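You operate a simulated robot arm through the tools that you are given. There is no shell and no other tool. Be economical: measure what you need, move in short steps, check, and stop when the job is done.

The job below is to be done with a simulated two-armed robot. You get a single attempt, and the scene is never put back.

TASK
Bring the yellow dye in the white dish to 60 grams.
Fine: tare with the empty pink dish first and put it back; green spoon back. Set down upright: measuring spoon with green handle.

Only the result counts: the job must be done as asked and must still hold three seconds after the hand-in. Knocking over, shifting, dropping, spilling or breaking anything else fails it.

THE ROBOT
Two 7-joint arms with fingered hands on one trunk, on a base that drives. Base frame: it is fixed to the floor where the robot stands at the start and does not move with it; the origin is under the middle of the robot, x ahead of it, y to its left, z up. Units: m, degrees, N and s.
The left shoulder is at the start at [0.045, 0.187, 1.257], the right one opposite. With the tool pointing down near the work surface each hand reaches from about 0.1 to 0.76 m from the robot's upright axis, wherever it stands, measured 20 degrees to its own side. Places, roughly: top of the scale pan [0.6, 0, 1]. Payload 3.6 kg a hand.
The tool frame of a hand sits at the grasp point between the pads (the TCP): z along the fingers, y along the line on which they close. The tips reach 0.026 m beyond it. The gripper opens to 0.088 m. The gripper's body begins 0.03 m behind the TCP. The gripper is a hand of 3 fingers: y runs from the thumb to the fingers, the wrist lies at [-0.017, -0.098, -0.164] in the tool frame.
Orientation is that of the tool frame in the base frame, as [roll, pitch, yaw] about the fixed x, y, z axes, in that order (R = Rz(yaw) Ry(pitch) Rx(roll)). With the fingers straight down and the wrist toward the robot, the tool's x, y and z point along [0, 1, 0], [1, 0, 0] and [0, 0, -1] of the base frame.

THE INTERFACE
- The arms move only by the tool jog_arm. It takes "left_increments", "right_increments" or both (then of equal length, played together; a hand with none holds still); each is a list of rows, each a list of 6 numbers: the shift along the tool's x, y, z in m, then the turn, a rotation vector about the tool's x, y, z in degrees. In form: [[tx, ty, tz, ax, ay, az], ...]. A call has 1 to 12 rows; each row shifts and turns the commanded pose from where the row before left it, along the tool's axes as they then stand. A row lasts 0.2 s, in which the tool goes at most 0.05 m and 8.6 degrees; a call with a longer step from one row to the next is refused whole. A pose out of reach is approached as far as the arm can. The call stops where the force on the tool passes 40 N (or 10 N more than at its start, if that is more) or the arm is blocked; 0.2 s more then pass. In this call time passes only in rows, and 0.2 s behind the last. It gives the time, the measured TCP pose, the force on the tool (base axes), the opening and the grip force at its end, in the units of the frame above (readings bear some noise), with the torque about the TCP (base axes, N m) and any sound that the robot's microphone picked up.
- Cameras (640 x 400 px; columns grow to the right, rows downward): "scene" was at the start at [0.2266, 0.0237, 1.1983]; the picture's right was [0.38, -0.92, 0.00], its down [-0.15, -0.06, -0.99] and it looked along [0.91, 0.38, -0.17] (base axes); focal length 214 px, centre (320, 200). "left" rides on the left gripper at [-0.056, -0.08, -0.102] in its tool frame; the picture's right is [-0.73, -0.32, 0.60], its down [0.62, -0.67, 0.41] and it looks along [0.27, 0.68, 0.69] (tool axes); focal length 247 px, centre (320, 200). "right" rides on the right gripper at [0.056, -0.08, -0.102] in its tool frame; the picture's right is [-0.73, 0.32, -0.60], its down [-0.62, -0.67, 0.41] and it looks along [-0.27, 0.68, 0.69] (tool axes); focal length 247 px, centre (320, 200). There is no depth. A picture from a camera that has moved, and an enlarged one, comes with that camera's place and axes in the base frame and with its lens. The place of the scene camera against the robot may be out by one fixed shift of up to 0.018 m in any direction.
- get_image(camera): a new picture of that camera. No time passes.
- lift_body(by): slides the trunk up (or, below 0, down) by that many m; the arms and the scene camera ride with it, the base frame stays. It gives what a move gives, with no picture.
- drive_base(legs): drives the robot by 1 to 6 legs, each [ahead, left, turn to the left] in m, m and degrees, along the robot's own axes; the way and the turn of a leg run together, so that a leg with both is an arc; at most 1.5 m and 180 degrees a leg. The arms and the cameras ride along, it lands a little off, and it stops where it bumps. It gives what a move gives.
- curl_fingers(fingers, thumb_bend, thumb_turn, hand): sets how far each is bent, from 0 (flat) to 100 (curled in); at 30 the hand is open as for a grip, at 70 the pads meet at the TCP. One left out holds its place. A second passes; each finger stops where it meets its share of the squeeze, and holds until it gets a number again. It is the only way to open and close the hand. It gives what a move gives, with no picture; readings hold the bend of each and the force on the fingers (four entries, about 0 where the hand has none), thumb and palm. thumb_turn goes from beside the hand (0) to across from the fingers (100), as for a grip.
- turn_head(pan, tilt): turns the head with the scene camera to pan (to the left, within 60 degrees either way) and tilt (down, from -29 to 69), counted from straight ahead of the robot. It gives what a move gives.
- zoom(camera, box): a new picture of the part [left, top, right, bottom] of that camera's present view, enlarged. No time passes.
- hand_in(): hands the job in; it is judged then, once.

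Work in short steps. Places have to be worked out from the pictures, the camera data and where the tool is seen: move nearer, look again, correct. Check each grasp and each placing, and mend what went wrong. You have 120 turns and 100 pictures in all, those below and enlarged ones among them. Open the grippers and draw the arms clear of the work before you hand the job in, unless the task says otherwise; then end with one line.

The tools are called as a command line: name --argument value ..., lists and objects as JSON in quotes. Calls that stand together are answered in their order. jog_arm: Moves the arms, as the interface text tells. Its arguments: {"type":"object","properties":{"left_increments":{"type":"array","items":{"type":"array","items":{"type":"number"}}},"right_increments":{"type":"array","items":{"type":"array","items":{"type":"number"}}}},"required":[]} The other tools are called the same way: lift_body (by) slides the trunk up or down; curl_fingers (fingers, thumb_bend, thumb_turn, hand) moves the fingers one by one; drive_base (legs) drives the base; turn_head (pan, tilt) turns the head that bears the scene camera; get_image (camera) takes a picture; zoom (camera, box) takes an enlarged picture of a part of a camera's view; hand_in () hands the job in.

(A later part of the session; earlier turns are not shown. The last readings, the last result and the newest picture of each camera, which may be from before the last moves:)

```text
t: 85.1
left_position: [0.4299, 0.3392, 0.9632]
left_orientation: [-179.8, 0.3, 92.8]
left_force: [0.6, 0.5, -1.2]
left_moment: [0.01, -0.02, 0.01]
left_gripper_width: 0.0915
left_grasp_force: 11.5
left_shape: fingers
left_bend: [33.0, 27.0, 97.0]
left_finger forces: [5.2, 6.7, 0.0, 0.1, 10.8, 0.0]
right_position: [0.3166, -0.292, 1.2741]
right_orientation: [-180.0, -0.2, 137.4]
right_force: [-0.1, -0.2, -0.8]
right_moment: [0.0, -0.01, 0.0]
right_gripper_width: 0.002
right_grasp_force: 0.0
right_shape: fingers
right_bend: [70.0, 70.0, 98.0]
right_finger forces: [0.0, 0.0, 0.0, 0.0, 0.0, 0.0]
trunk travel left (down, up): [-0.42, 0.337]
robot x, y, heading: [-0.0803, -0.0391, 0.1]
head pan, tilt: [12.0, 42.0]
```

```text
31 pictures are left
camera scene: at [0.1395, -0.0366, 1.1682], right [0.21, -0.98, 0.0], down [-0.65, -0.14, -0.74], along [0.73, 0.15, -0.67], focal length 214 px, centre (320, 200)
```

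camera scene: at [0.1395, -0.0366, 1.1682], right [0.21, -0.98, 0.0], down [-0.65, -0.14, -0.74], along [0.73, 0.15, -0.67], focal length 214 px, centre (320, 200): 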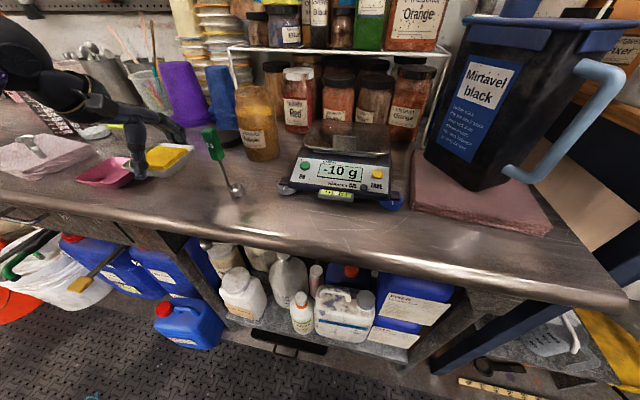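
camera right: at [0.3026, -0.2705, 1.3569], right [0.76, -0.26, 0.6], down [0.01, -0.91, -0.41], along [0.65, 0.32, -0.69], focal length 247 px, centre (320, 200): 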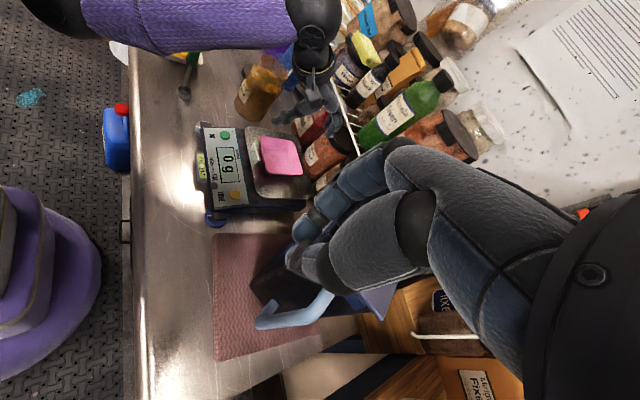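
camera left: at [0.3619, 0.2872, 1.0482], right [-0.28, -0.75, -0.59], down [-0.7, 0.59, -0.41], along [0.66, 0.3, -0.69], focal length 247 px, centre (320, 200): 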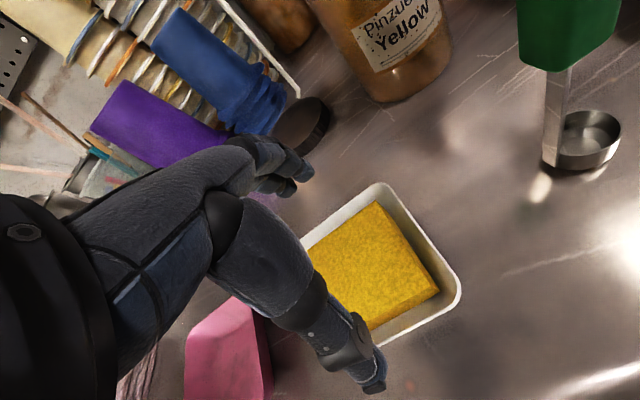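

White dish is held. I raise it and carry it to above the pan at (0.595, −0.025).

jog_arm --left_increments '[[0, 0, -0.0375, 0, 0, 0], [0, 0, -0.0375, 0, 0, 0], [0, 0, -0.0375, 0, 0, 0], [0, 0, -0.0375, 0, 0, 0], [0, 0, -0.0375, 0, 0, 0]]'

jog_arm --left_increments '[[-0.0413, 0.0162, 0, 0, 0, 0], [-0.0413, 0.0162, 0, 0, 0, 0], [-0.0413, 0.0162, 0, 0, 0, 0], [-0.0413, 0.0162, 0, 0, 0, 0], [-0.0413, 0.0162, 0, 0, 0, 0], [-0.0413, 0.0162, 0, 0, 0, 0], [-0.0413, 0.0162, 0, 0, 0, 0], [-0.0413, 0.0162, 0, 0, 0, 0], [-0.0413, 0.0162, 0, 0, 0, 0]]'

jog_arm --left_increments '[[0, 0, 0.035, 0, 0, 0], [0, 0, 0.035, 0, 0, 0], [0, 0, 0.035, 0, 0, 0], [0, 0, 0.025, 0, 0, 0]]'

zoom --camera "scene" --box '[270, 40, 440, 195]'

```text
t: 86.3
left_position: [0.4297, 0.3426, 1.1474]
left_orientation: [-179.6, 0.2, 92.8]
left_force: [0.2, -0.3, -1.5]
left_moment: [-0.01, 0.03, 0.0]
left_gripper_width: 0.0913
left_grasp_force: 10.9
left_shape: fingers
left_bend: [34.0, 27.0, 97.0]
left_finger forces: [5.1, 6.6, 0.0, 0.0, 10.6, 0.0]
right_position: [0.3163, -0.2931, 1.2733]
right_orientation: [180.0, -0.2, 137.5]
right_force: [0.7, 0.8, -0.7]
right_moment: [-0.02, -0.02, -0.02]
right_gripper_width: 0.0022
right_grasp_force: 0.1
right_shape: fingers
right_bend: [70.0, 70.0, 98.0]
right_finger forces: [0.1, 0.0, 0.0, 0.0, 0.0, 0.0]
trunk travel left (down, up): [-0.42, 0.337]
robot x, y, heading: [-0.0791, -0.0424, 0.0]
head pan, tilt: [12.0, 42.0]
```

```text
t: 88.3
left_position: [0.596, -0.0264, 1.1506]
left_orientation: [-179.7, 0.2, 92.8]
left_force: [0.3, 0.4, -1.2]
left_moment: [0.02, -0.02, 0.0]
left_gripper_width: 0.0905
left_grasp_force: 10.5
left_shape: fingers
left_bend: [34.0, 27.0, 97.0]
left_finger forces: [4.9, 6.2, 0.1, 0.0, 10.3, 0.0]
right_position: [0.3155, -0.2935, 1.274]
right_orientation: [179.9, -0.3, 137.5]
right_force: [-0.6, 0.9, 0.2]
right_moment: [0.02, 0.06, 0.02]
right_gripper_width: 0.0023
right_grasp_force: 0.0
right_shape: fingers
right_bend: [70.0, 70.0, 98.0]
right_finger forces: [0.0, 0.0, 0.1, 0.1, 0.0, 0.0]
trunk travel left (down, up): [-0.42, 0.337]
robot x, y, heading: [-0.0836, -0.0443, -0.2]
head pan, tilt: [12.0, 42.0]
```

```text
t: 89.3
left_position: [0.5939, -0.0236, 1.0183]
left_orientation: [-179.8, 0.2, 92.9]
left_force: [-1.0, -0.1, -0.3]
left_moment: [-0.01, 0.01, -0.01]
left_gripper_width: 0.0907
left_grasp_force: 10.6
left_shape: fingers
left_bend: [34.0, 27.0, 97.0]
left_finger forces: [4.9, 6.1, 0.0, 0.1, 10.2, 0.0]
right_position: [0.3164, -0.2911, 1.2733]
right_orientation: [179.9, -0.1, 137.6]
right_force: [0.0, -1.1, 0.7]
right_moment: [-0.01, 0.01, -0.01]
right_gripper_width: 0.0021
right_grasp_force: 0.0
right_shape: fingers
right_bend: [70.0, 70.0, 98.0]
right_finger forces: [0.0, 0.1, 0.0, 0.0, 0.0, 0.0]
trunk travel left (down, up): [-0.42, 0.337]
robot x, y, heading: [-0.0809, -0.0445, 0.0]
head pan, tilt: [12.0, 42.0]
```

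```text
2.58 times, centred on (355, 118) of scene
camera zoom: at [0.1396, -0.0366, 1.1681], right [0.21, -0.98, 0.0], down [-0.65, -0.14, -0.74], along [0.73, 0.15, -0.67], focal length 554 px, centre (230, 413)
```

zoom: 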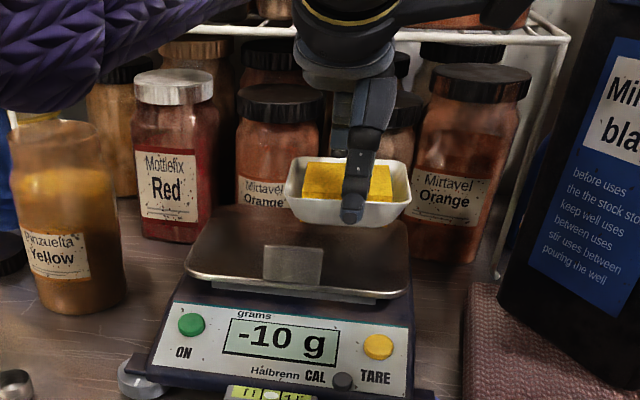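

The dish hovers over the pan, right of the stop-plate. I lower step by step, watching force.

jog_arm --left_increments '[[0, 0, 0.008, 0, 0, 0], [0, 0, 0.004, 0, 0, 0]]'

jog_arm --left_increments '[[0, 0, 0.004, 0, 0, 0]]'

jog_arm --left_increments '[[0, 0, 0.003, 0, 0, 0]]'

```text
t: 89.9
left_position: [0.5937, -0.0252, 1.0088]
left_orientation: [-179.7, 0.2, 92.9]
left_force: [-0.6, 0.3, -0.1]
left_moment: [-0.03, -0.01, -0.01]
left_gripper_width: 0.0908
left_grasp_force: 10.1
left_shape: fingers
left_bend: [34.0, 27.0, 97.0]
left_finger forces: [4.9, 6.1, 0.0, 0.0, 10.1, 0.0]
right_position: [0.3167, -0.292, 1.2738]
right_orientation: [180.0, -0.2, 137.5]
right_force: [0.0, -0.1, 0.6]
right_moment: [-0.02, 0.01, 0.02]
right_gripper_width: 0.0022
right_grasp_force: 0.0
right_shape: fingers
right_bend: [70.0, 70.0, 98.0]
right_finger forces: [0.0, 0.1, 0.1, 0.1, 0.0, 0.0]
trunk travel left (down, up): [-0.42, 0.337]
robot x, y, heading: [-0.0826, -0.0491, -0.2]
head pan, tilt: [12.0, 42.0]
```

```text
t: 90.3
left_position: [0.5939, -0.0243, 1.0015]
left_orientation: [-179.7, 0.2, 92.9]
left_force: [-0.3, 0.5, -0.4]
left_moment: [0.0, 0.01, 0.0]
left_gripper_width: 0.0906
left_grasp_force: 11.5
left_shape: fingers
left_bend: [34.0, 27.0, 97.0]
left_finger forces: [4.8, 6.1, 0.1, 0.0, 10.2, 0.0]
right_position: [0.3161, -0.2918, 1.2729]
right_orientation: [180.0, -0.2, 137.5]
right_force: [-0.5, -0.4, -0.7]
right_moment: [0.0, 0.02, 0.02]
right_gripper_width: 0.0021
right_grasp_force: 0.0
right_shape: fingers
right_bend: [70.0, 70.0, 98.0]
right_finger forces: [0.1, 0.0, 0.0, 0.1, 0.1, 0.0]
trunk travel left (down, up): [-0.42, 0.337]
robot x, y, heading: [-0.0781, -0.0419, -0.2]
head pan, tilt: [12.0, 42.0]
```

```text
t: 90.7
left_position: [0.5943, -0.0246, 1.0011]
left_orientation: [-179.7, 0.1, 92.8]
left_force: [-0.4, 0.3, -1.3]
left_moment: [-0.01, 0.02, 0.02]
left_gripper_width: 0.0908
left_grasp_force: 10.4
left_shape: fingers
left_bend: [34.0, 27.0, 97.0]
left_finger forces: [4.9, 6.2, 0.0, 0.0, 10.1, 0.0]
right_position: [0.3175, -0.2914, 1.2744]
right_orientation: [180.0, -0.2, 137.6]
right_force: [0.1, 0.1, 0.3]
right_moment: [0.0, 0.0, -0.01]
right_gripper_width: 0.0023
right_grasp_force: 0.0
right_shape: fingers
right_bend: [70.0, 70.0, 98.0]
right_finger forces: [0.0, 0.0, 0.1, 0.0, 0.0, 0.0]
trunk travel left (down, up): [-0.42, 0.337]
robot x, y, heading: [-0.0798, -0.041, 0.1]
head pan, tilt: [12.0, 42.0]
```

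No contact yet; continue lowering in 3 mm steps.

jog_arm --left_increments '[[0, 0, 0.003, 0, 0, 0]]'

jog_arm --left_increments '[[0, 0, 0.003, 0, 0, 0]]'

zoom --camera "scene" --box '[270, 40, 440, 195]'

```text
t: 91.1
left_position: [0.595, -0.0233, 0.9971]
left_orientation: [-179.7, 0.2, 92.9]
left_force: [-0.5, -0.1, -1.1]
left_moment: [0.01, -0.03, 0.01]
left_gripper_width: 0.0907
left_grasp_force: 11.0
left_shape: fingers
left_bend: [34.0, 27.0, 97.0]
left_finger forces: [4.8, 6.1, 0.0, 0.0, 10.1, 0.0]
right_position: [0.3168, -0.2917, 1.2735]
right_orientation: [180.0, -0.2, 137.5]
right_force: [0.6, 0.2, -0.8]
right_moment: [-0.02, -0.04, 0.03]
right_gripper_width: 0.0022
right_grasp_force: 0.0
right_shape: fingers
right_bend: [70.0, 70.0, 98.0]
right_finger forces: [0.0, 0.1, 0.0, 0.0, 0.0, 0.1]
trunk travel left (down, up): [-0.42, 0.337]
robot x, y, heading: [-0.0807, -0.0442, 0.1]
head pan, tilt: [12.0, 42.0]
```

```text
t: 91.5
left_position: [0.5953, -0.0232, 0.9948]
left_orientation: [-179.7, 0.1, 92.9]
left_force: [-0.2, -0.3, -0.3]
left_moment: [0.02, -0.01, 0.03]
left_gripper_width: 0.0905
left_grasp_force: 10.3
left_shape: fingers
left_bend: [34.0, 27.0, 97.0]
left_finger forces: [4.9, 6.1, 0.0, 0.0, 10.1, 0.1]
right_position: [0.3165, -0.2911, 1.274]
right_orientation: [-180.0, -0.1, 137.5]
right_force: [-0.9, -0.4, 1.1]
right_moment: [0.01, -0.04, 0.01]
right_gripper_width: 0.0021
right_grasp_force: 0.0
right_shape: fingers
right_bend: [70.0, 70.0, 98.0]
right_finger forces: [0.0, 0.0, 0.1, 0.1, 0.0, 0.0]
trunk travel left (down, up): [-0.42, 0.337]
robot x, y, heading: [-0.0821, -0.0446, 0.1]
head pan, tilt: [12.0, 42.0]
```

```text
2.58 times, centred on (355, 118) of scene
camera zoom: at [0.1396, -0.0367, 1.1681], right [0.21, -0.98, 0.0], down [-0.65, -0.14, -0.74], along [0.73, 0.15, -0.67], focal length 554 px, centre (230, 413)
```

zoom: 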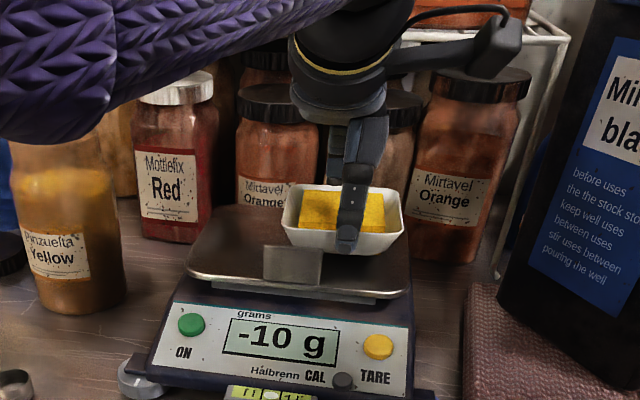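

Display unchanged, so no contact yet; continue.

jog_arm --left_increments '[[0, 0, 0.003, 0, 0, 0], [0, 0, 0.003, 0, 0, 0]]'

jog_arm --left_increments '[[0, 0, 0.003, 0, 0, 0]]'

jog_arm --left_increments '[[0, 0, 0.003, 0, 0, 0]]'

```text
t: 92.1
left_position: [0.594, -0.0247, 0.9889]
left_orientation: [-179.7, 0.2, 93.0]
left_force: [0.0, -0.1, -1.7]
left_moment: [-0.01, -0.01, -0.03]
left_gripper_width: 0.0906
left_grasp_force: 10.6
left_shape: fingers
left_bend: [34.0, 27.0, 97.0]
left_finger forces: [4.8, 6.1, 0.1, 0.0, 10.1, 0.0]
right_position: [0.3156, -0.2926, 1.2733]
right_orientation: [-180.0, -0.2, 137.6]
right_force: [0.2, -1.0, -0.5]
right_moment: [-0.01, -0.03, -0.02]
right_gripper_width: 0.0022
right_grasp_force: 0.2
right_shape: fingers
right_bend: [70.0, 70.0, 98.0]
right_finger forces: [0.1, 0.0, 0.0, 0.1, 0.1, 0.0]
trunk travel left (down, up): [-0.42, 0.337]
robot x, y, heading: [-0.0848, -0.0409, 0.1]
head pan, tilt: [12.0, 42.0]
```

```text
t: 92.5
left_position: [0.5948, -0.026, 0.9873]
left_orientation: [-179.7, 0.2, 92.9]
left_force: [0.4, -0.2, 0.6]
left_moment: [0.01, 0.0, -0.01]
left_gripper_width: 0.0905
left_grasp_force: 11.3
left_shape: fingers
left_bend: [34.0, 27.0, 97.0]
left_finger forces: [4.8, 6.5, 0.0, 0.0, 10.5, 0.2]
right_position: [0.3166, -0.291, 1.2732]
right_orientation: [-179.9, -0.2, 137.5]
right_force: [-0.7, -0.9, -0.2]
right_moment: [-0.01, -0.02, 0.01]
right_gripper_width: 0.0023
right_grasp_force: 0.1
right_shape: fingers
right_bend: [70.0, 70.0, 98.0]
right_finger forces: [0.1, 0.1, 0.0, 0.0, 0.0, 0.1]
trunk travel left (down, up): [-0.42, 0.337]
robot x, y, heading: [-0.0803, -0.0391, -0.1]
head pan, tilt: [12.0, 42.0]
```

```text
t: 92.9
left_position: [0.5958, -0.0255, 0.9851]
left_orientation: [-179.9, 0.3, 92.9]
left_force: [-0.2, -0.5, 5.6]
left_moment: [0.01, 0.06, 0.0]
left_gripper_width: 0.0911
left_grasp_force: 12.1
left_shape: fingers
left_bend: [34.0, 27.0, 97.0]
left_finger forces: [5.6, 7.7, 0.0, 0.0, 12.5, 0.0]
right_position: [0.3155, -0.2916, 1.2735]
right_orientation: [-180.0, -0.2, 137.5]
right_force: [-0.1, 0.1, 0.0]
right_moment: [0.0, 0.0, 0.0]
right_gripper_width: 0.0024
right_grasp_force: 0.1
right_shape: fingers
right_bend: [70.0, 70.0, 98.0]
right_finger forces: [0.0, 0.1, 0.0, 0.0, 0.0, 0.0]
trunk travel left (down, up): [-0.42, 0.337]
robot x, y, heading: [-0.0804, -0.0406, 0.2]
head pan, tilt: [12.0, 42.0]
```

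Contact with the pan at z≈0.986. I release and rise.

curl_fingers --hand "left" --fingers 20 --thumb_bend 18

jog_arm --left_increments '[[0, 0, -0.015, 0, 0, 0], [0, 0, -0.03, 0, 0, 0], [0, 0, -0.04, 0, 0, 0], [0, 0, -0.04, 0, 0, 0], [0, 0, -0.04, 0, 0, 0]]'

zoom --camera "scene" --box '[220, 60, 440, 215]'

```text
t: 93.9
left_position: [0.5947, -0.0249, 0.983]
left_orientation: [-179.7, 0.2, 92.9]
left_force: [0.1, -0.5, 0.5]
left_moment: [-0.03, -0.03, 0.0]
left_gripper_width: 0.1107
left_grasp_force: 0.3
left_shape: fingers
left_bend: [20.0, 18.0, 97.0]
left_finger forces: [0.0, 0.0, 0.0, 0.0, 0.2, 0.0]
right_position: [0.3157, -0.2917, 1.2732]
right_orientation: [180.0, -0.2, 137.5]
right_force: [0.3, 0.4, -0.4]
right_moment: [0.02, -0.02, 0.02]
right_gripper_width: 0.0021
right_grasp_force: 0.0
right_shape: fingers
right_bend: [70.0, 70.0, 98.0]
right_finger forces: [0.0, 0.0, 0.0, 0.1, 0.0, 0.0]
trunk travel left (down, up): [-0.42, 0.337]
robot x, y, heading: [-0.0789, -0.0392, 0.1]
head pan, tilt: [12.0, 42.0]
```

```text
t: 95.1
left_position: [0.597, -0.0245, 1.1485]
left_orientation: [-179.6, 0.2, 92.9]
left_force: [-0.6, 0.5, -0.2]
left_moment: [-0.01, 0.01, 0.02]
left_gripper_width: 0.1109
left_grasp_force: 0.1
left_shape: fingers
left_bend: [20.0, 18.0, 97.0]
left_finger forces: [0.0, 0.1, 0.0, 0.0, 0.0, 0.1]
right_position: [0.3162, -0.2925, 1.2741]
right_orientation: [-180.0, -0.2, 137.4]
right_force: [0.1, -0.6, -0.1]
right_moment: [0.0, 0.01, -0.01]
right_gripper_width: 0.002
right_grasp_force: 0.1
right_shape: fingers
right_bend: [70.0, 70.0, 98.0]
right_finger forces: [0.0, 0.0, 0.0, 0.1, 0.0, 0.0]
trunk travel left (down, up): [-0.42, 0.337]
robot x, y, heading: [-0.0794, -0.0427, 0.0]
head pan, tilt: [12.0, 42.0]
```

```text
2.58 times, centred on (330, 138) of scene
camera zoom: at [0.1392, -0.0369, 1.1683], right [0.21, -0.98, 0.0], down [-0.65, -0.14, -0.74], along [0.73, 0.15, -0.67], focal length 554 px, centre (294, 361)
```

zoom: 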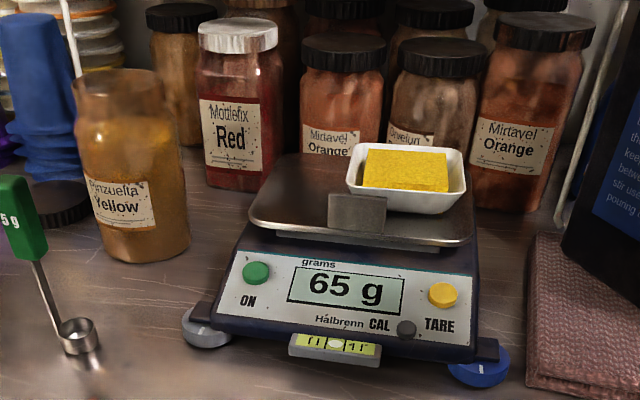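

The scale reads 65 g net, so 5 g (one spoonful) must come out and go back into the jar. I move to above the green spoon with the hand half-open.

jog_arm --left_increments '[[0.037, -0.0225, 0, 0, 0, 0], [0.037, -0.0225, 0, 0, 0, 0], [0.037, -0.0225, 0, 0, 0, 0], [0.037, -0.0225, 0, 0, 0, 0], [0.037, -0.0225, 0, 0, 0, 0], [0.037, -0.0225, 0, 0, 0, 0], [0.037, -0.0225, 0, 0, 0, 0]]'

curl_fingers --hand "left" --fingers 42 --thumb_bend 42

get_image --camera "left"

get_image --camera "scene"

```text
t: 96.7
left_position: [0.4252, 0.2253, 1.1481]
left_orientation: [-179.6, 0.2, 93.1]
left_force: [-0.6, -0.4, 0.4]
left_moment: [-0.02, 0.0, -0.03]
left_gripper_width: 0.1106
left_grasp_force: 0.1
left_shape: fingers
left_bend: [20.0, 18.0, 98.0]
left_finger forces: [0.1, 0.0, 0.1, 0.1, 0.1, 0.1]
right_position: [0.3163, -0.2916, 1.2732]
right_orientation: [-180.0, -0.3, 137.5]
right_force: [0.2, -0.2, 1.7]
right_moment: [-0.01, -0.02, -0.01]
right_gripper_width: 0.0024
right_grasp_force: 0.1
right_shape: fingers
right_bend: [70.0, 70.0, 98.0]
right_finger forces: [0.0, 0.0, 0.0, 0.1, 0.0, 0.0]
trunk travel left (down, up): [-0.42, 0.337]
robot x, y, heading: [-0.0847, -0.044, 0.0]
head pan, tilt: [12.0, 42.0]
```

```text
t: 97.7
left_position: [0.4254, 0.2271, 1.1484]
left_orientation: [-179.7, 0.2, 92.9]
left_force: [0.1, 0.0, 0.3]
left_moment: [0.05, 0.01, 0.02]
left_gripper_width: 0.0633
left_grasp_force: 0.0
left_shape: fingers
left_bend: [42.0, 42.0, 98.0]
left_finger forces: [0.0, 0.0, 0.0, 0.0, 0.1, 0.1]
right_position: [0.3162, -0.2917, 1.2744]
right_orientation: [-179.9, -0.1, 137.5]
right_force: [-0.8, -1.5, -0.2]
right_moment: [-0.02, -0.03, 0.02]
right_gripper_width: 0.0023
right_grasp_force: 0.0
right_shape: fingers
right_bend: [70.0, 70.0, 98.0]
right_finger forces: [0.0, 0.1, 0.1, 0.0, 0.1, 0.1]
trunk travel left (down, up): [-0.42, 0.337]
robot x, y, heading: [-0.0838, -0.0427, 0.2]
head pan, tilt: [12.0, 42.0]
```

```text
27 pictures are left
camera left: at [0.3489, 0.1651, 1.2516], right [-0.28, -0.75, -0.59], down [-0.7, 0.59, -0.41], along [0.66, 0.3, -0.69], focal length 247 px, centre (320, 200)
```

left: 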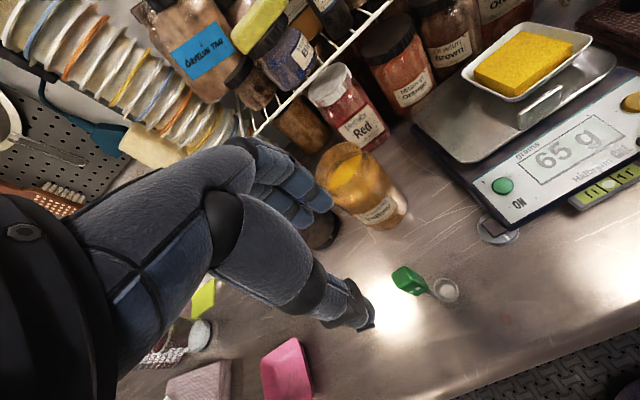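

```text
26 pictures are left
camera scene: at [0.1395, -0.0366, 1.1682], right [0.21, -0.98, 0.0], down [-0.65, -0.14, -0.74], along [0.73, 0.15, -0.67], focal length 214 px, centre (320, 200)
```

scene: 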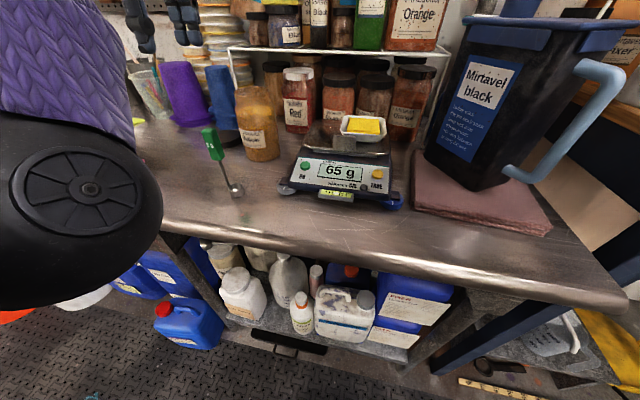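

Spoon confirmed at about (0.426, 0.222). The elbow has come forward again, so I swing out left and come back to relax it before descending.

jog_arm --left_increments '[[0.045, 0, -0.01, 0, 0, 0], [0.045, 0, -0.01, 0, 0, 0], [0.045, 0, -0.01, 0, 0, 0], [0.045, 0, -0.01, 0, 0, 0], [0.045, -0.03, 0, 0, 0, 0], [0, -0.03, 0, 0, 0, 0]]'

jog_arm --left_increments '[[-0.045, 0.01, 0.01, 0, 0, 0], [-0.045, 0.02, 0.01, 0, 0, 0], [-0.045, 0.02, 0.01, 0, 0, 0], [-0.045, 0.01, 0.01, 0, 0, 0], [-0.045, 0, 0, 0, 0, 0]]'

get_image --camera "scene"

```text
refused: row 5 steps farther than a row can; nothing moved
```

```text
refused: row 2 steps farther than a row can; nothing moved
```

```text
25 pictures are left
camera scene: at [0.1395, -0.0366, 1.1682], right [0.21, -0.98, 0.0], down [-0.65, -0.14, -0.74], along [0.73, 0.15, -0.67], focal length 214 px, centre (320, 200)
```

scene: 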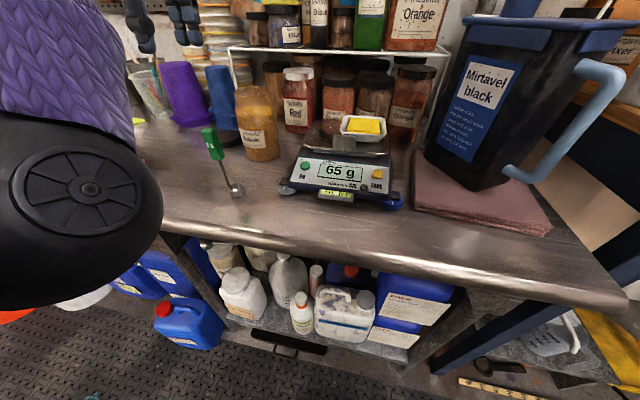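

The rows were too long; I repeat with shorter steps (out left first).

jog_arm --left_increments '[[0.045, 0, -0.01, 0, 0, 0], [0.045, 0, -0.01, 0, 0, 0], [0.045, 0, -0.01, 0, 0, 0], [0.045, 0, -0.01, 0, 0, 0], [0.035, -0.03, 0, 0, 0, 0], [0, -0.03, 0, 0, 0, 0]]'

jog_arm --left_increments '[[-0.04, 0.01, 0.01, 0, 0, 0], [-0.04, 0.02, 0.01, 0, 0, 0], [-0.04, 0.02, 0.01, 0, 0, 0], [-0.04, 0.01, 0.01, 0, 0, 0], [-0.045, 0, 0, 0, 0, 0], [-0.013, 0, 0, 0, 0, 0]]'

get_image --camera "scene"

```text
t: 99.1
left_position: [0.3569, 0.4375, 1.1882]
left_orientation: [-179.7, 0.3, 92.7]
left_force: [-0.5, 0.0, 0.1]
left_moment: [0.0, -0.01, 0.01]
left_gripper_width: 0.0631
left_grasp_force: 0.0
left_shape: fingers
left_bend: [42.0, 42.0, 98.0]
left_finger forces: [0.0, 0.0, 0.0, 0.1, 0.1, 0.0]
right_position: [0.316, -0.2921, 1.2734]
right_orientation: [-180.0, -0.2, 137.5]
right_force: [-0.7, 0.1, -0.5]
right_moment: [-0.01, 0.0, 0.0]
right_gripper_width: 0.0022
right_grasp_force: 0.1
right_shape: fingers
right_bend: [70.0, 70.0, 98.0]
right_finger forces: [0.1, 0.0, 0.0, 0.0, 0.0, 0.1]
trunk travel left (down, up): [-0.42, 0.337]
robot x, y, heading: [-0.0787, -0.0455, 0.0]
head pan, tilt: [12.0, 42.0]
```

```text
t: 100.5
left_position: [0.425, 0.2247, 1.15]
left_orientation: [-179.7, 0.3, 92.9]
left_force: [0.5, 0.0, 0.0]
left_moment: [0.02, 0.02, -0.01]
left_gripper_width: 0.0629
left_grasp_force: 0.0
left_shape: fingers
left_bend: [42.0, 42.0, 98.0]
left_finger forces: [0.1, 0.0, 0.1, 0.0, 0.1, 0.0]
right_position: [0.3161, -0.2908, 1.2742]
right_orientation: [180.0, -0.2, 137.6]
right_force: [-0.5, 0.4, 0.1]
right_moment: [0.0, -0.04, -0.02]
right_gripper_width: 0.0022
right_grasp_force: 0.2
right_shape: fingers
right_bend: [70.0, 70.0, 98.0]
right_finger forces: [0.1, 0.0, 0.0, 0.1, 0.1, 0.0]
trunk travel left (down, up): [-0.42, 0.337]
robot x, y, heading: [-0.0807, -0.0394, -0.1]
head pan, tilt: [12.0, 42.0]
```

```text
24 pictures are left
camera scene: at [0.1396, -0.0364, 1.1682], right [0.21, -0.98, 0.0], down [-0.65, -0.14, -0.74], along [0.73, 0.15, -0.67], focal length 214 px, centre (320, 200)
```

scene: 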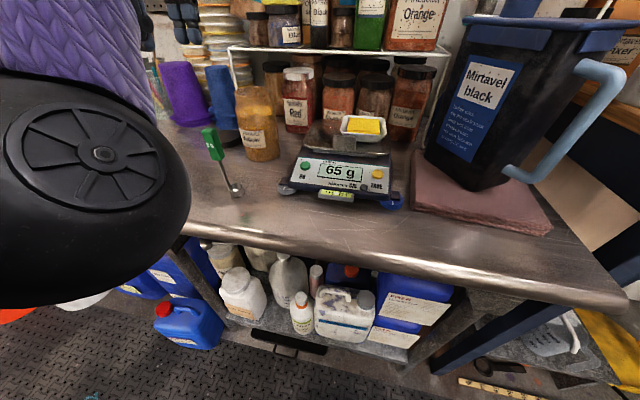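

The elbow posture depends on hand position relative to the body, so I shift the base 10 cm right, which puts the spoon where the white-dish grasp worked well.

jog_arm --left_increments '[[0.045, 0, -0.01, 0, 0, 0], [0.045, 0, -0.01, 0, 0, 0], [0.045, 0, -0.01, 0, 0, 0], [0.045, -0.01, -0.01, 0, 0, 0]]'

drive_base --legs '[[0, -0.1, 0]]'

get_image --camera "scene"

```text
t: 101.5
left_position: [0.4043, 0.4042, 1.1914]
left_orientation: [-179.7, 0.1, 92.8]
left_force: [0.1, 0.4, -0.4]
left_moment: [-0.01, 0.03, -0.02]
left_gripper_width: 0.0629
left_grasp_force: 0.1
left_shape: fingers
left_bend: [42.0, 42.0, 98.0]
left_finger forces: [0.0, 0.0, 0.0, 0.1, 0.0, 0.1]
right_position: [0.3159, -0.2906, 1.2739]
right_orientation: [-180.0, -0.2, 137.4]
right_force: [0.0, 0.2, 0.1]
right_moment: [-0.02, 0.02, -0.02]
right_gripper_width: 0.0023
right_grasp_force: 0.1
right_shape: fingers
right_bend: [70.0, 70.0, 98.0]
right_finger forces: [0.1, 0.1, 0.0, 0.0, 0.0, 0.0]
trunk travel left (down, up): [-0.42, 0.337]
robot x, y, heading: [-0.0805, -0.0438, -0.0]
head pan, tilt: [12.0, 42.0]
```

```text
t: 102.7
left_position: [0.4057, 0.3028, 1.1918]
left_orientation: [-179.6, 0.1, 92.9]
left_force: [-0.2, -1.0, 0.1]
left_moment: [0.03, 0.01, 0.0]
left_gripper_width: 0.0634
left_grasp_force: 0.0
left_shape: fingers
left_bend: [42.0, 42.0, 98.0]
left_finger forces: [0.0, 0.1, 0.0, 0.0, 0.0, 0.0]
right_position: [0.3171, -0.3923, 1.2733]
right_orientation: [179.9, -0.2, 137.6]
right_force: [-0.2, -0.5, -0.3]
right_moment: [0.02, 0.03, -0.06]
right_gripper_width: 0.0022
right_grasp_force: 0.1
right_shape: fingers
right_bend: [70.0, 70.0, 98.0]
right_finger forces: [0.0, 0.0, 0.0, 0.0, 0.1, 0.0]
trunk travel left (down, up): [-0.42, 0.337]
robot x, y, heading: [-0.0827, -0.139, 0.0]
head pan, tilt: [12.0, 42.0]
```

```text
23 pictures are left
camera scene: at [0.1396, -0.1376, 1.1682], right [0.21, -0.98, 0.0], down [-0.65, -0.14, -0.74], along [0.73, 0.16, -0.67], focal length 214 px, centre (320, 200)
```

scene: 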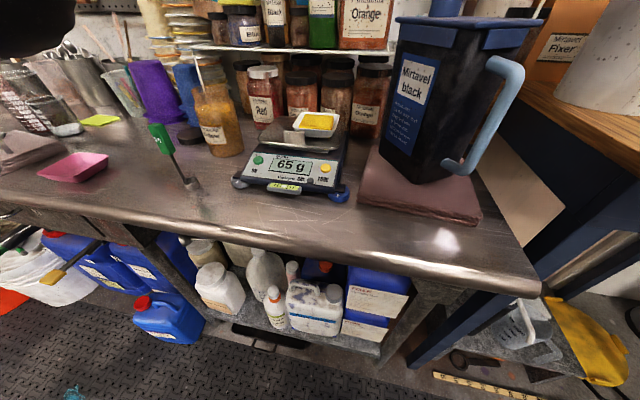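

Posture is good. I move above the spoon and descend straddling the handle.

jog_arm --left_increments '[[-0.041, 0.008, 0, 0, 0, 0], [-0.041, 0.008, 0, 0, 0, 0], [0, 0, 0.043, 0, 0, 0], [0, 0, 0.043, 0, 0, 0], [0, 0, 0.043, 0, 0, 0]]'

zoom --camera "scene" --box '[80, 60, 280, 210]'

get_image --camera "left"

```text
t: 103.8
left_position: [0.4239, 0.2242, 1.0587]
left_orientation: [-179.8, 0.2, 93.1]
left_force: [0.1, -0.1, -0.5]
left_moment: [-0.03, 0.02, -0.02]
left_gripper_width: 0.0631
left_grasp_force: 0.1
left_shape: fingers
left_bend: [42.0, 42.0, 98.0]
left_finger forces: [0.0, 0.0, 0.0, 0.1, 0.1, 0.0]
right_position: [0.3177, -0.3895, 1.2744]
right_orientation: [-180.0, -0.1, 137.6]
right_force: [0.0, 1.6, -0.5]
right_moment: [0.0, 0.01, 0.02]
right_gripper_width: 0.0022
right_grasp_force: 0.0
right_shape: fingers
right_bend: [70.0, 70.0, 98.0]
right_finger forces: [0.0, 0.0, 0.0, 0.0, 0.1, 0.0]
trunk travel left (down, up): [-0.42, 0.337]
robot x, y, heading: [-0.0787, -0.1367, 0.1]
head pan, tilt: [12.0, 42.0]
```

```text
2.67 times, centred on (180, 135) of scene
camera zoom: at [0.1395, -0.1357, 1.1682], right [0.21, -0.98, 0.0], down [-0.65, -0.14, -0.74], along [0.73, 0.15, -0.67], focal length 572 px, centre (693, 373)
```

zoom: 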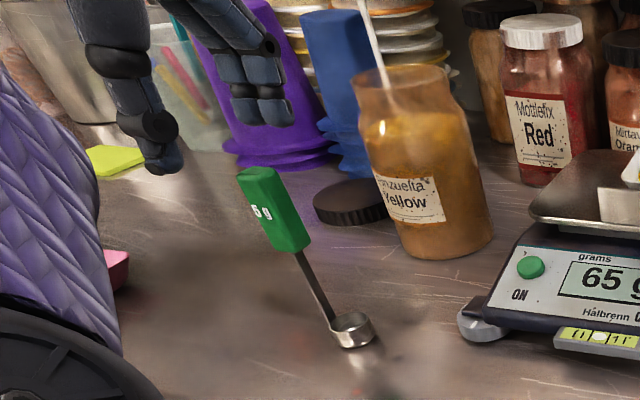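

```text
21 pictures are left
camera left: at [0.3465, 0.1642, 1.1625], right [-0.28, -0.75, -0.59], down [-0.7, 0.59, -0.41], along [0.66, 0.3, -0.69], focal length 247 px, centre (320, 200)
```

left: 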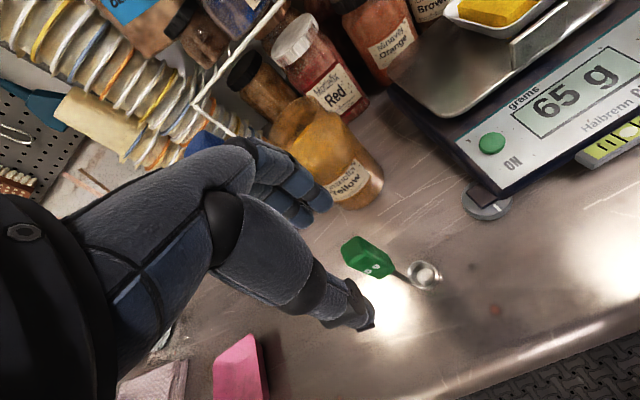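

Combining views the handle is at ≈(0.426, 0.217), top ≈1.02. I shift 7 mm right, descend to z≈0.998 and close.

jog_arm --left_increments '[[-0.007, 0.002, 0.02, 0, 0, 0], [0, 0, 0.02, 0, 0, 0], [0, 0, 0.02, 0, 0, 0]]'

curl_fingers --hand "left" --fingers 70 --thumb_bend 70

zoom --camera "scene" --box '[80, 60, 280, 210]'

```text
t: 104.7
left_position: [0.4242, 0.2165, 0.9998]
left_orientation: [-179.8, 0.2, 93.0]
left_force: [0.5, -0.7, 0.5]
left_moment: [0.01, 0.03, 0.0]
left_gripper_width: 0.063
left_grasp_force: 0.1
left_shape: fingers
left_bend: [42.0, 42.0, 98.0]
left_finger forces: [0.0, 0.0, 0.1, 0.0, 0.0, 0.0]
right_position: [0.3157, -0.3902, 1.273]
right_orientation: [180.0, -0.2, 137.6]
right_force: [0.3, 0.5, 0.4]
right_moment: [0.01, -0.02, 0.02]
right_gripper_width: 0.0021
right_grasp_force: 0.1
right_shape: fingers
right_bend: [70.0, 70.0, 98.0]
right_finger forces: [0.0, 0.1, 0.0, 0.0, 0.0, 0.1]
trunk travel left (down, up): [-0.42, 0.337]
robot x, y, heading: [-0.0767, -0.1387, -0.1]
head pan, tilt: [12.0, 42.0]
```

```text
t: 105.7
left_position: [0.4249, 0.2172, 1.0007]
left_orientation: [-179.8, 0.2, 93.1]
left_force: [-1.0, -0.4, 0.9]
left_moment: [0.04, 0.02, 0.02]
left_gripper_width: 0.0096
left_grasp_force: 4.8
left_shape: fingers
left_bend: [67.0, 66.0, 96.0]
left_finger forces: [0.0, 4.4, 0.1, 0.0, 4.4, 0.0]
right_position: [0.3171, -0.3914, 1.2734]
right_orientation: [-179.9, -0.2, 137.6]
right_force: [0.4, 0.6, 0.6]
right_moment: [0.01, 0.04, 0.02]
right_gripper_width: 0.0024
right_grasp_force: 0.1
right_shape: fingers
right_bend: [70.0, 70.0, 98.0]
right_finger forces: [0.0, 0.0, 0.0, 0.0, 0.0, 0.0]
trunk travel left (down, up): [-0.42, 0.337]
robot x, y, heading: [-0.0824, -0.1403, 0.2]
head pan, tilt: [12.0, 42.0]
```

```text
2.67 times, centred on (180, 135) of scene
camera zoom: at [0.1396, -0.1364, 1.1682], right [0.21, -0.98, 0.0], down [-0.65, -0.14, -0.74], along [0.73, 0.16, -0.67], focal length 572 px, centre (693, 373)
```

zoom: 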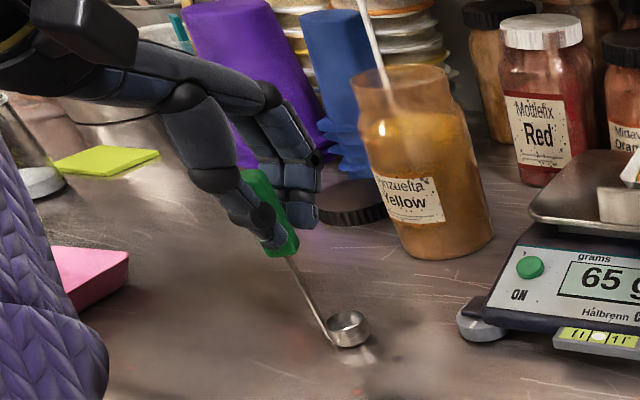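

The handle is gripped (≈1 cm thick). I tighten and lift a little to check it hangs straight.

curl_fingers --hand "left" --fingers 82 --thumb_bend 80

jog_arm --left_increments '[[0, 0, -0.02, 0, 0, 0], [0, 0, -0.04, 0, 0, 0], [0, 0, -0.04, 0, 0, 0], [0, 0, -0.04, 0, 0, 0]]'

zoom --camera "scene" --box '[80, 40, 280, 190]'

```text
t: 106.7
left_position: [0.426, 0.2162, 1.0007]
left_orientation: [-179.6, 0.2, 93.0]
left_force: [-0.9, 0.6, -0.7]
left_moment: [-0.01, -0.02, 0.0]
left_gripper_width: 0.0002
left_grasp_force: 22.1
left_shape: fingers
left_bend: [77.0, 71.0, 91.0]
left_finger forces: [8.3, 17.2, 0.0, 0.1, 19.9, 0.1]
right_position: [0.3169, -0.3904, 1.2741]
right_orientation: [180.0, -0.2, 137.5]
right_force: [0.2, -0.1, 0.1]
right_moment: [-0.03, 0.0, 0.0]
right_gripper_width: 0.0021
right_grasp_force: 0.0
right_shape: fingers
right_bend: [70.0, 70.0, 98.0]
right_finger forces: [0.1, 0.1, 0.1, 0.1, 0.0, 0.0]
trunk travel left (down, up): [-0.42, 0.337]
robot x, y, heading: [-0.0811, -0.1423, 0.1]
head pan, tilt: [12.0, 42.0]
```

```text
t: 107.7
left_position: [0.4296, 0.2152, 1.1429]
left_orientation: [-179.8, 0.0, 92.9]
left_force: [0.0, 0.4, -0.4]
left_moment: [0.02, 0.0, 0.0]
left_gripper_width: 0.0004
left_grasp_force: 22.2
left_shape: fingers
left_bend: [77.0, 71.0, 91.0]
left_finger forces: [8.3, 17.4, 0.0, 0.0, 20.2, 0.1]
right_position: [0.3171, -0.3932, 1.2724]
right_orientation: [-180.0, -0.3, 137.5]
right_force: [-0.2, -1.1, 0.4]
right_moment: [0.05, -0.01, 0.0]
right_gripper_width: 0.0021
right_grasp_force: 0.0
right_shape: fingers
right_bend: [70.0, 70.0, 98.0]
right_finger forces: [0.0, 0.0, 0.0, 0.1, 0.0, 0.1]
trunk travel left (down, up): [-0.42, 0.337]
robot x, y, heading: [-0.0782, -0.1429, 0.1]
head pan, tilt: [12.0, 42.0]
```

```text
2.67 times, centred on (180, 115) of scene
camera zoom: at [0.1399, -0.1386, 1.1682], right [0.21, -0.98, 0.0], down [-0.65, -0.14, -0.74], along [0.73, 0.16, -0.67], focal length 572 px, centre (693, 427)
```

zoom: 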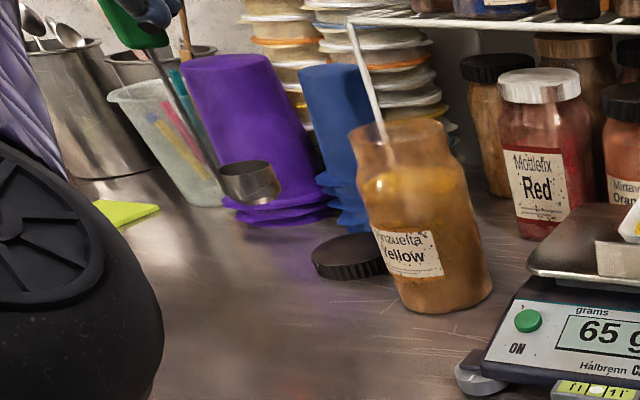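

Spoon is lifted and vertical. I carry it over the white dish so that the cup (offset ≈(+4, −11) mm from TCP) is above the dye centre.

jog_arm --left_increments '[[-0.0388, 0.0252, -0.0062, 0, 0, 0], [-0.0388, 0.0252, -0.0062, 0, 0, 0], [-0.0388, 0.0252, -0.0062, 0, 0, 0], [-0.0388, 0.0252, -0.0062, 0, 0, 0], [-0.0388, 0.0252, -0.0062, 0, 0, 0], [-0.0388, 0.0252, -0.0062, 0, 0, 0]]'

jog_arm --left_increments '[[0, 0, 0.03, 0, 0, 0], [0, 0, 0.03, 0, 0, 0]]'

zoom --camera "scene" --box '[200, 30, 400, 205]'

```text
t: 109.0
left_position: [0.5934, -0.0095, 1.1784]
left_orientation: [-179.6, 0.3, 93.0]
left_force: [0.0, 0.3, 1.1]
left_moment: [0.0, -0.03, 0.03]
left_gripper_width: 0.0001
left_grasp_force: 23.6
left_shape: fingers
left_bend: [77.0, 71.0, 91.0]
left_finger forces: [8.5, 17.7, 0.0, 0.0, 20.2, 0.0]
right_position: [0.3165, -0.3909, 1.2724]
right_orientation: [-180.0, -0.1, 137.7]
right_force: [0.7, -0.3, 0.2]
right_moment: [0.02, -0.04, 0.01]
right_gripper_width: 0.0022
right_grasp_force: 0.1
right_shape: fingers
right_bend: [70.0, 70.0, 98.0]
right_finger forces: [0.0, 0.0, 0.0, 0.1, 0.0, 0.1]
trunk travel left (down, up): [-0.42, 0.337]
robot x, y, heading: [-0.0807, -0.1424, -0.0]
head pan, tilt: [12.0, 42.0]
```

```text
t: 109.7
left_position: [0.5919, -0.0095, 1.1193]
left_orientation: [-179.8, 0.3, 93.0]
left_force: [-1.7, -0.6, -0.3]
left_moment: [-0.01, 0.02, -0.01]
left_gripper_width: 0.0
left_grasp_force: 23.6
left_shape: fingers
left_bend: [77.0, 71.0, 91.0]
left_finger forces: [8.5, 17.7, 0.0, 0.1, 20.1, 0.0]
right_position: [0.3171, -0.391, 1.2738]
right_orientation: [180.0, -0.2, 137.7]
right_force: [0.0, 0.1, -0.2]
right_moment: [0.05, 0.01, 0.01]
right_gripper_width: 0.0021
right_grasp_force: 0.1
right_shape: fingers
right_bend: [70.0, 70.0, 98.0]
right_finger forces: [0.0, 0.0, 0.0, 0.1, 0.1, 0.1]
trunk travel left (down, up): [-0.42, 0.337]
robot x, y, heading: [-0.0829, -0.1423, 0.1]
head pan, tilt: [12.0, 42.0]
```

```text
2.29 times, centred on (300, 118) of scene
camera zoom: at [0.1396, -0.1361, 1.1682], right [0.21, -0.98, 0.0], down [-0.65, -0.14, -0.74], along [0.73, 0.16, -0.67], focal length 490 px, centre (366, 389)
```

zoom: 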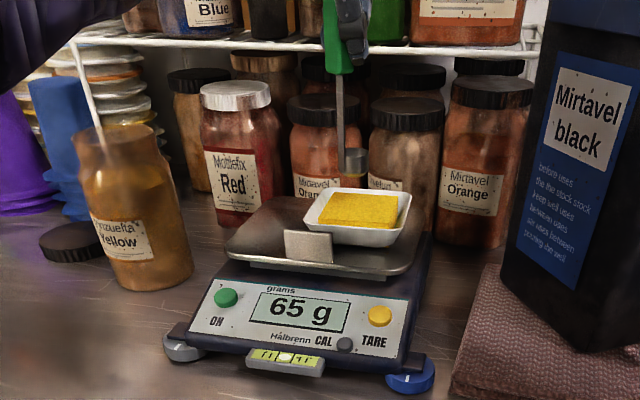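

The cup hovers slightly behind/left of the dye centre. I shift −8 mm x, −5 mm y and lower into the dye in small steps.

jog_arm --left_increments '[[-0.005, -0.008, 0.008, 0, 0, 0], [0, 0, 0.01, 0, 0, 0], [0, 0, 0.006, 0, 0, 0]]'

zoom --camera "scene" --box '[290, 80, 390, 170]'

```text
t: 110.5
left_position: [0.5837, -0.0144, 1.0969]
left_orientation: [-179.7, 0.2, 93.0]
left_force: [0.8, 0.9, 0.0]
left_moment: [-0.03, -0.03, -0.01]
left_gripper_width: 0.0
left_grasp_force: 23.4
left_shape: fingers
left_bend: [77.0, 71.0, 91.0]
left_finger forces: [8.5, 17.9, 0.1, 0.1, 20.1, 0.1]
right_position: [0.3168, -0.3916, 1.2733]
right_orientation: [-179.9, -0.2, 137.6]
right_force: [0.7, -0.8, 0.9]
right_moment: [-0.01, 0.0, 0.03]
right_gripper_width: 0.0024
right_grasp_force: 0.1
right_shape: fingers
right_bend: [70.0, 70.0, 98.0]
right_finger forces: [0.0, 0.0, 0.0, 0.0, 0.0, 0.0]
trunk travel left (down, up): [-0.42, 0.337]
robot x, y, heading: [-0.0758, -0.1436, 0.2]
head pan, tilt: [12.0, 42.0]
```

```text
4.44 times, centred on (340, 125) of scene
camera zoom: at [0.1395, -0.1364, 1.1682], right [0.21, -0.98, 0.0], down [-0.65, -0.14, -0.74], along [0.73, 0.16, -0.67], focal length 953 px, centre (231, 533)
```

zoom: 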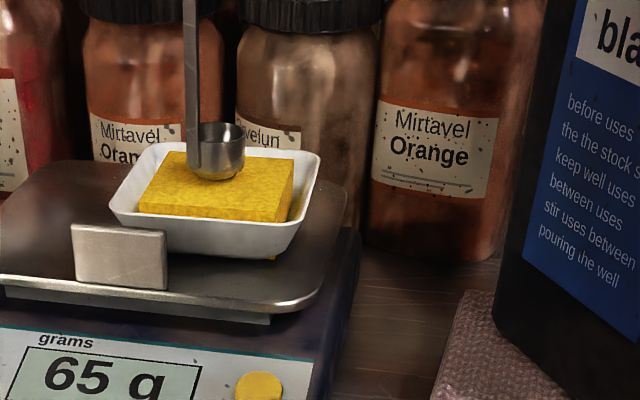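

Cup is right over the middle of the dye. I lower 6 mm and read the force.

jog_arm --left_increments '[[0, 0, 0.003, 0, 0, 0], [0, 0, 0.003, 0, 0, 0]]'

jog_arm --left_increments '[[0, 0, 0.003, 0, 0, 0], [0, 0, 0.003, 0, 0, 0]]'

zoom --camera "scene" --box '[290, 80, 390, 170]'

```text
t: 111.0
left_position: [0.5819, -0.0141, 1.0908]
left_orientation: [-179.7, 0.2, 93.0]
left_force: [0.7, 0.0, -0.3]
left_moment: [-0.02, -0.04, 0.0]
left_gripper_width: 0.0001
left_grasp_force: 23.0
left_shape: fingers
left_bend: [77.0, 71.0, 91.0]
left_finger forces: [8.5, 17.9, 0.0, 0.1, 20.1, 0.1]
right_position: [0.3182, -0.3913, 1.2742]
right_orientation: [-180.0, -0.2, 137.6]
right_force: [0.6, 0.7, 0.1]
right_moment: [0.01, 0.0, 0.01]
right_gripper_width: 0.0019
right_grasp_force: 0.0
right_shape: fingers
right_bend: [70.0, 70.0, 98.0]
right_finger forces: [0.1, 0.0, 0.0, 0.1, 0.1, 0.0]
trunk travel left (down, up): [-0.42, 0.337]
robot x, y, heading: [-0.0834, -0.1428, 0.1]
head pan, tilt: [12.0, 42.0]
```

```text
t: 111.7
left_position: [0.5832, -0.0148, 1.084]
left_orientation: [-179.7, 0.1, 93.0]
left_force: [0.8, -0.4, -0.2]
left_moment: [0.01, -0.04, -0.02]
left_gripper_width: 0.0
left_grasp_force: 23.7
left_shape: fingers
left_bend: [77.0, 71.0, 91.0]
left_finger forces: [8.5, 17.8, 0.0, 0.1, 20.2, 0.0]
right_position: [0.3158, -0.3902, 1.2743]
right_orientation: [180.0, -0.1, 137.6]
right_force: [-0.5, -0.1, -0.1]
right_moment: [0.0, 0.02, 0.0]
right_gripper_width: 0.0022
right_grasp_force: 0.0
right_shape: fingers
right_bend: [70.0, 70.0, 98.0]
right_finger forces: [0.0, 0.0, 0.0, 0.1, 0.0, 0.0]
trunk travel left (down, up): [-0.42, 0.337]
robot x, y, heading: [-0.083, -0.142, 0.0]
head pan, tilt: [12.0, 42.0]
```

```text
4.44 times, centred on (340, 125) of scene
camera zoom: at [0.1396, -0.1364, 1.1682], right [0.21, -0.98, 0.0], down [-0.65, -0.14, -0.74], along [0.73, 0.16, -0.67], focal length 953 px, centre (231, 533)
```

zoom: 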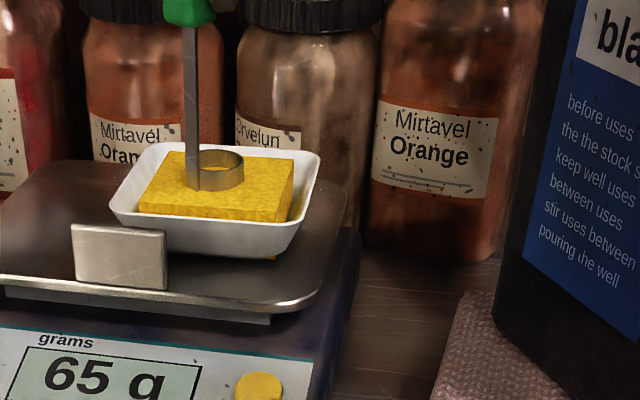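

The cup sinks into the dye freely. I lower another 5 mm (just above the dish floor), then lift out and read.

jog_arm --left_increments '[[0, 0, 0.003, 0, 0, 0], [0, 0, 0.002, 0, 0, 0]]'

jog_arm --left_increments '[[0, 0, -0.01, 0, 0, 0], [0, 0, -0.015, 0, 0, 0], [0, 0, -0.02, 0, 0, 0]]'

zoom --camera "scene" --box '[280, 75, 390, 175]'

```text
t: 112.2
left_position: [0.583, -0.015, 1.0798]
left_orientation: [-179.7, 0.2, 93.0]
left_force: [0.4, 0.2, -0.6]
left_moment: [-0.01, 0.0, -0.01]
left_gripper_width: 0.0001
left_grasp_force: 23.8
left_shape: fingers
left_bend: [77.0, 71.0, 91.0]
left_finger forces: [8.6, 17.7, 0.1, 0.0, 20.1, 0.0]
right_position: [0.3165, -0.3906, 1.2736]
right_orientation: [-179.9, -0.2, 137.6]
right_force: [0.9, 0.0, 1.0]
right_moment: [0.03, 0.01, 0.01]
right_gripper_width: 0.0022
right_grasp_force: 0.1
right_shape: fingers
right_bend: [70.0, 70.0, 98.0]
right_finger forces: [0.0, 0.0, 0.1, 0.0, 0.0, 0.0]
trunk travel left (down, up): [-0.42, 0.337]
robot x, y, heading: [-0.081, -0.1409, 0.0]
head pan, tilt: [12.0, 42.0]
```

```text
t: 113.0
left_position: [0.583, -0.0135, 1.1242]
left_orientation: [-179.7, 0.2, 93.0]
left_force: [0.0, -0.2, -0.5]
left_moment: [0.0, 0.03, 0.03]
left_gripper_width: 0.0
left_grasp_force: 23.7
left_shape: fingers
left_bend: [77.0, 71.0, 91.0]
left_finger forces: [8.6, 17.9, 0.0, 0.1, 20.3, 0.1]
right_position: [0.3165, -0.3899, 1.2738]
right_orientation: [180.0, -0.2, 137.5]
right_force: [-0.6, -0.2, 0.3]
right_moment: [-0.03, 0.02, 0.01]
right_gripper_width: 0.0021
right_grasp_force: 0.1
right_shape: fingers
right_bend: [70.0, 70.0, 98.0]
right_finger forces: [0.0, 0.0, 0.1, 0.1, 0.1, 0.1]
trunk travel left (down, up): [-0.42, 0.337]
robot x, y, heading: [-0.0804, -0.1428, -0.2]
head pan, tilt: [12.0, 42.0]
```

```text
4.00 times, centred on (335, 125) of scene
camera zoom: at [0.1395, -0.1364, 1.1682], right [0.21, -0.98, 0.0], down [-0.65, -0.14, -0.74], along [0.73, 0.16, -0.67], focal length 858 px, centre (260, 500)
```

zoom: 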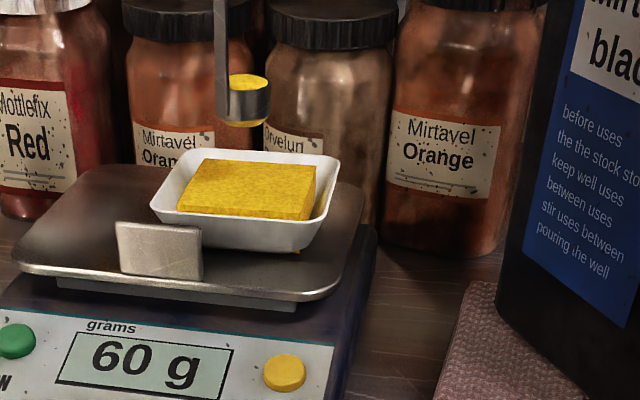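

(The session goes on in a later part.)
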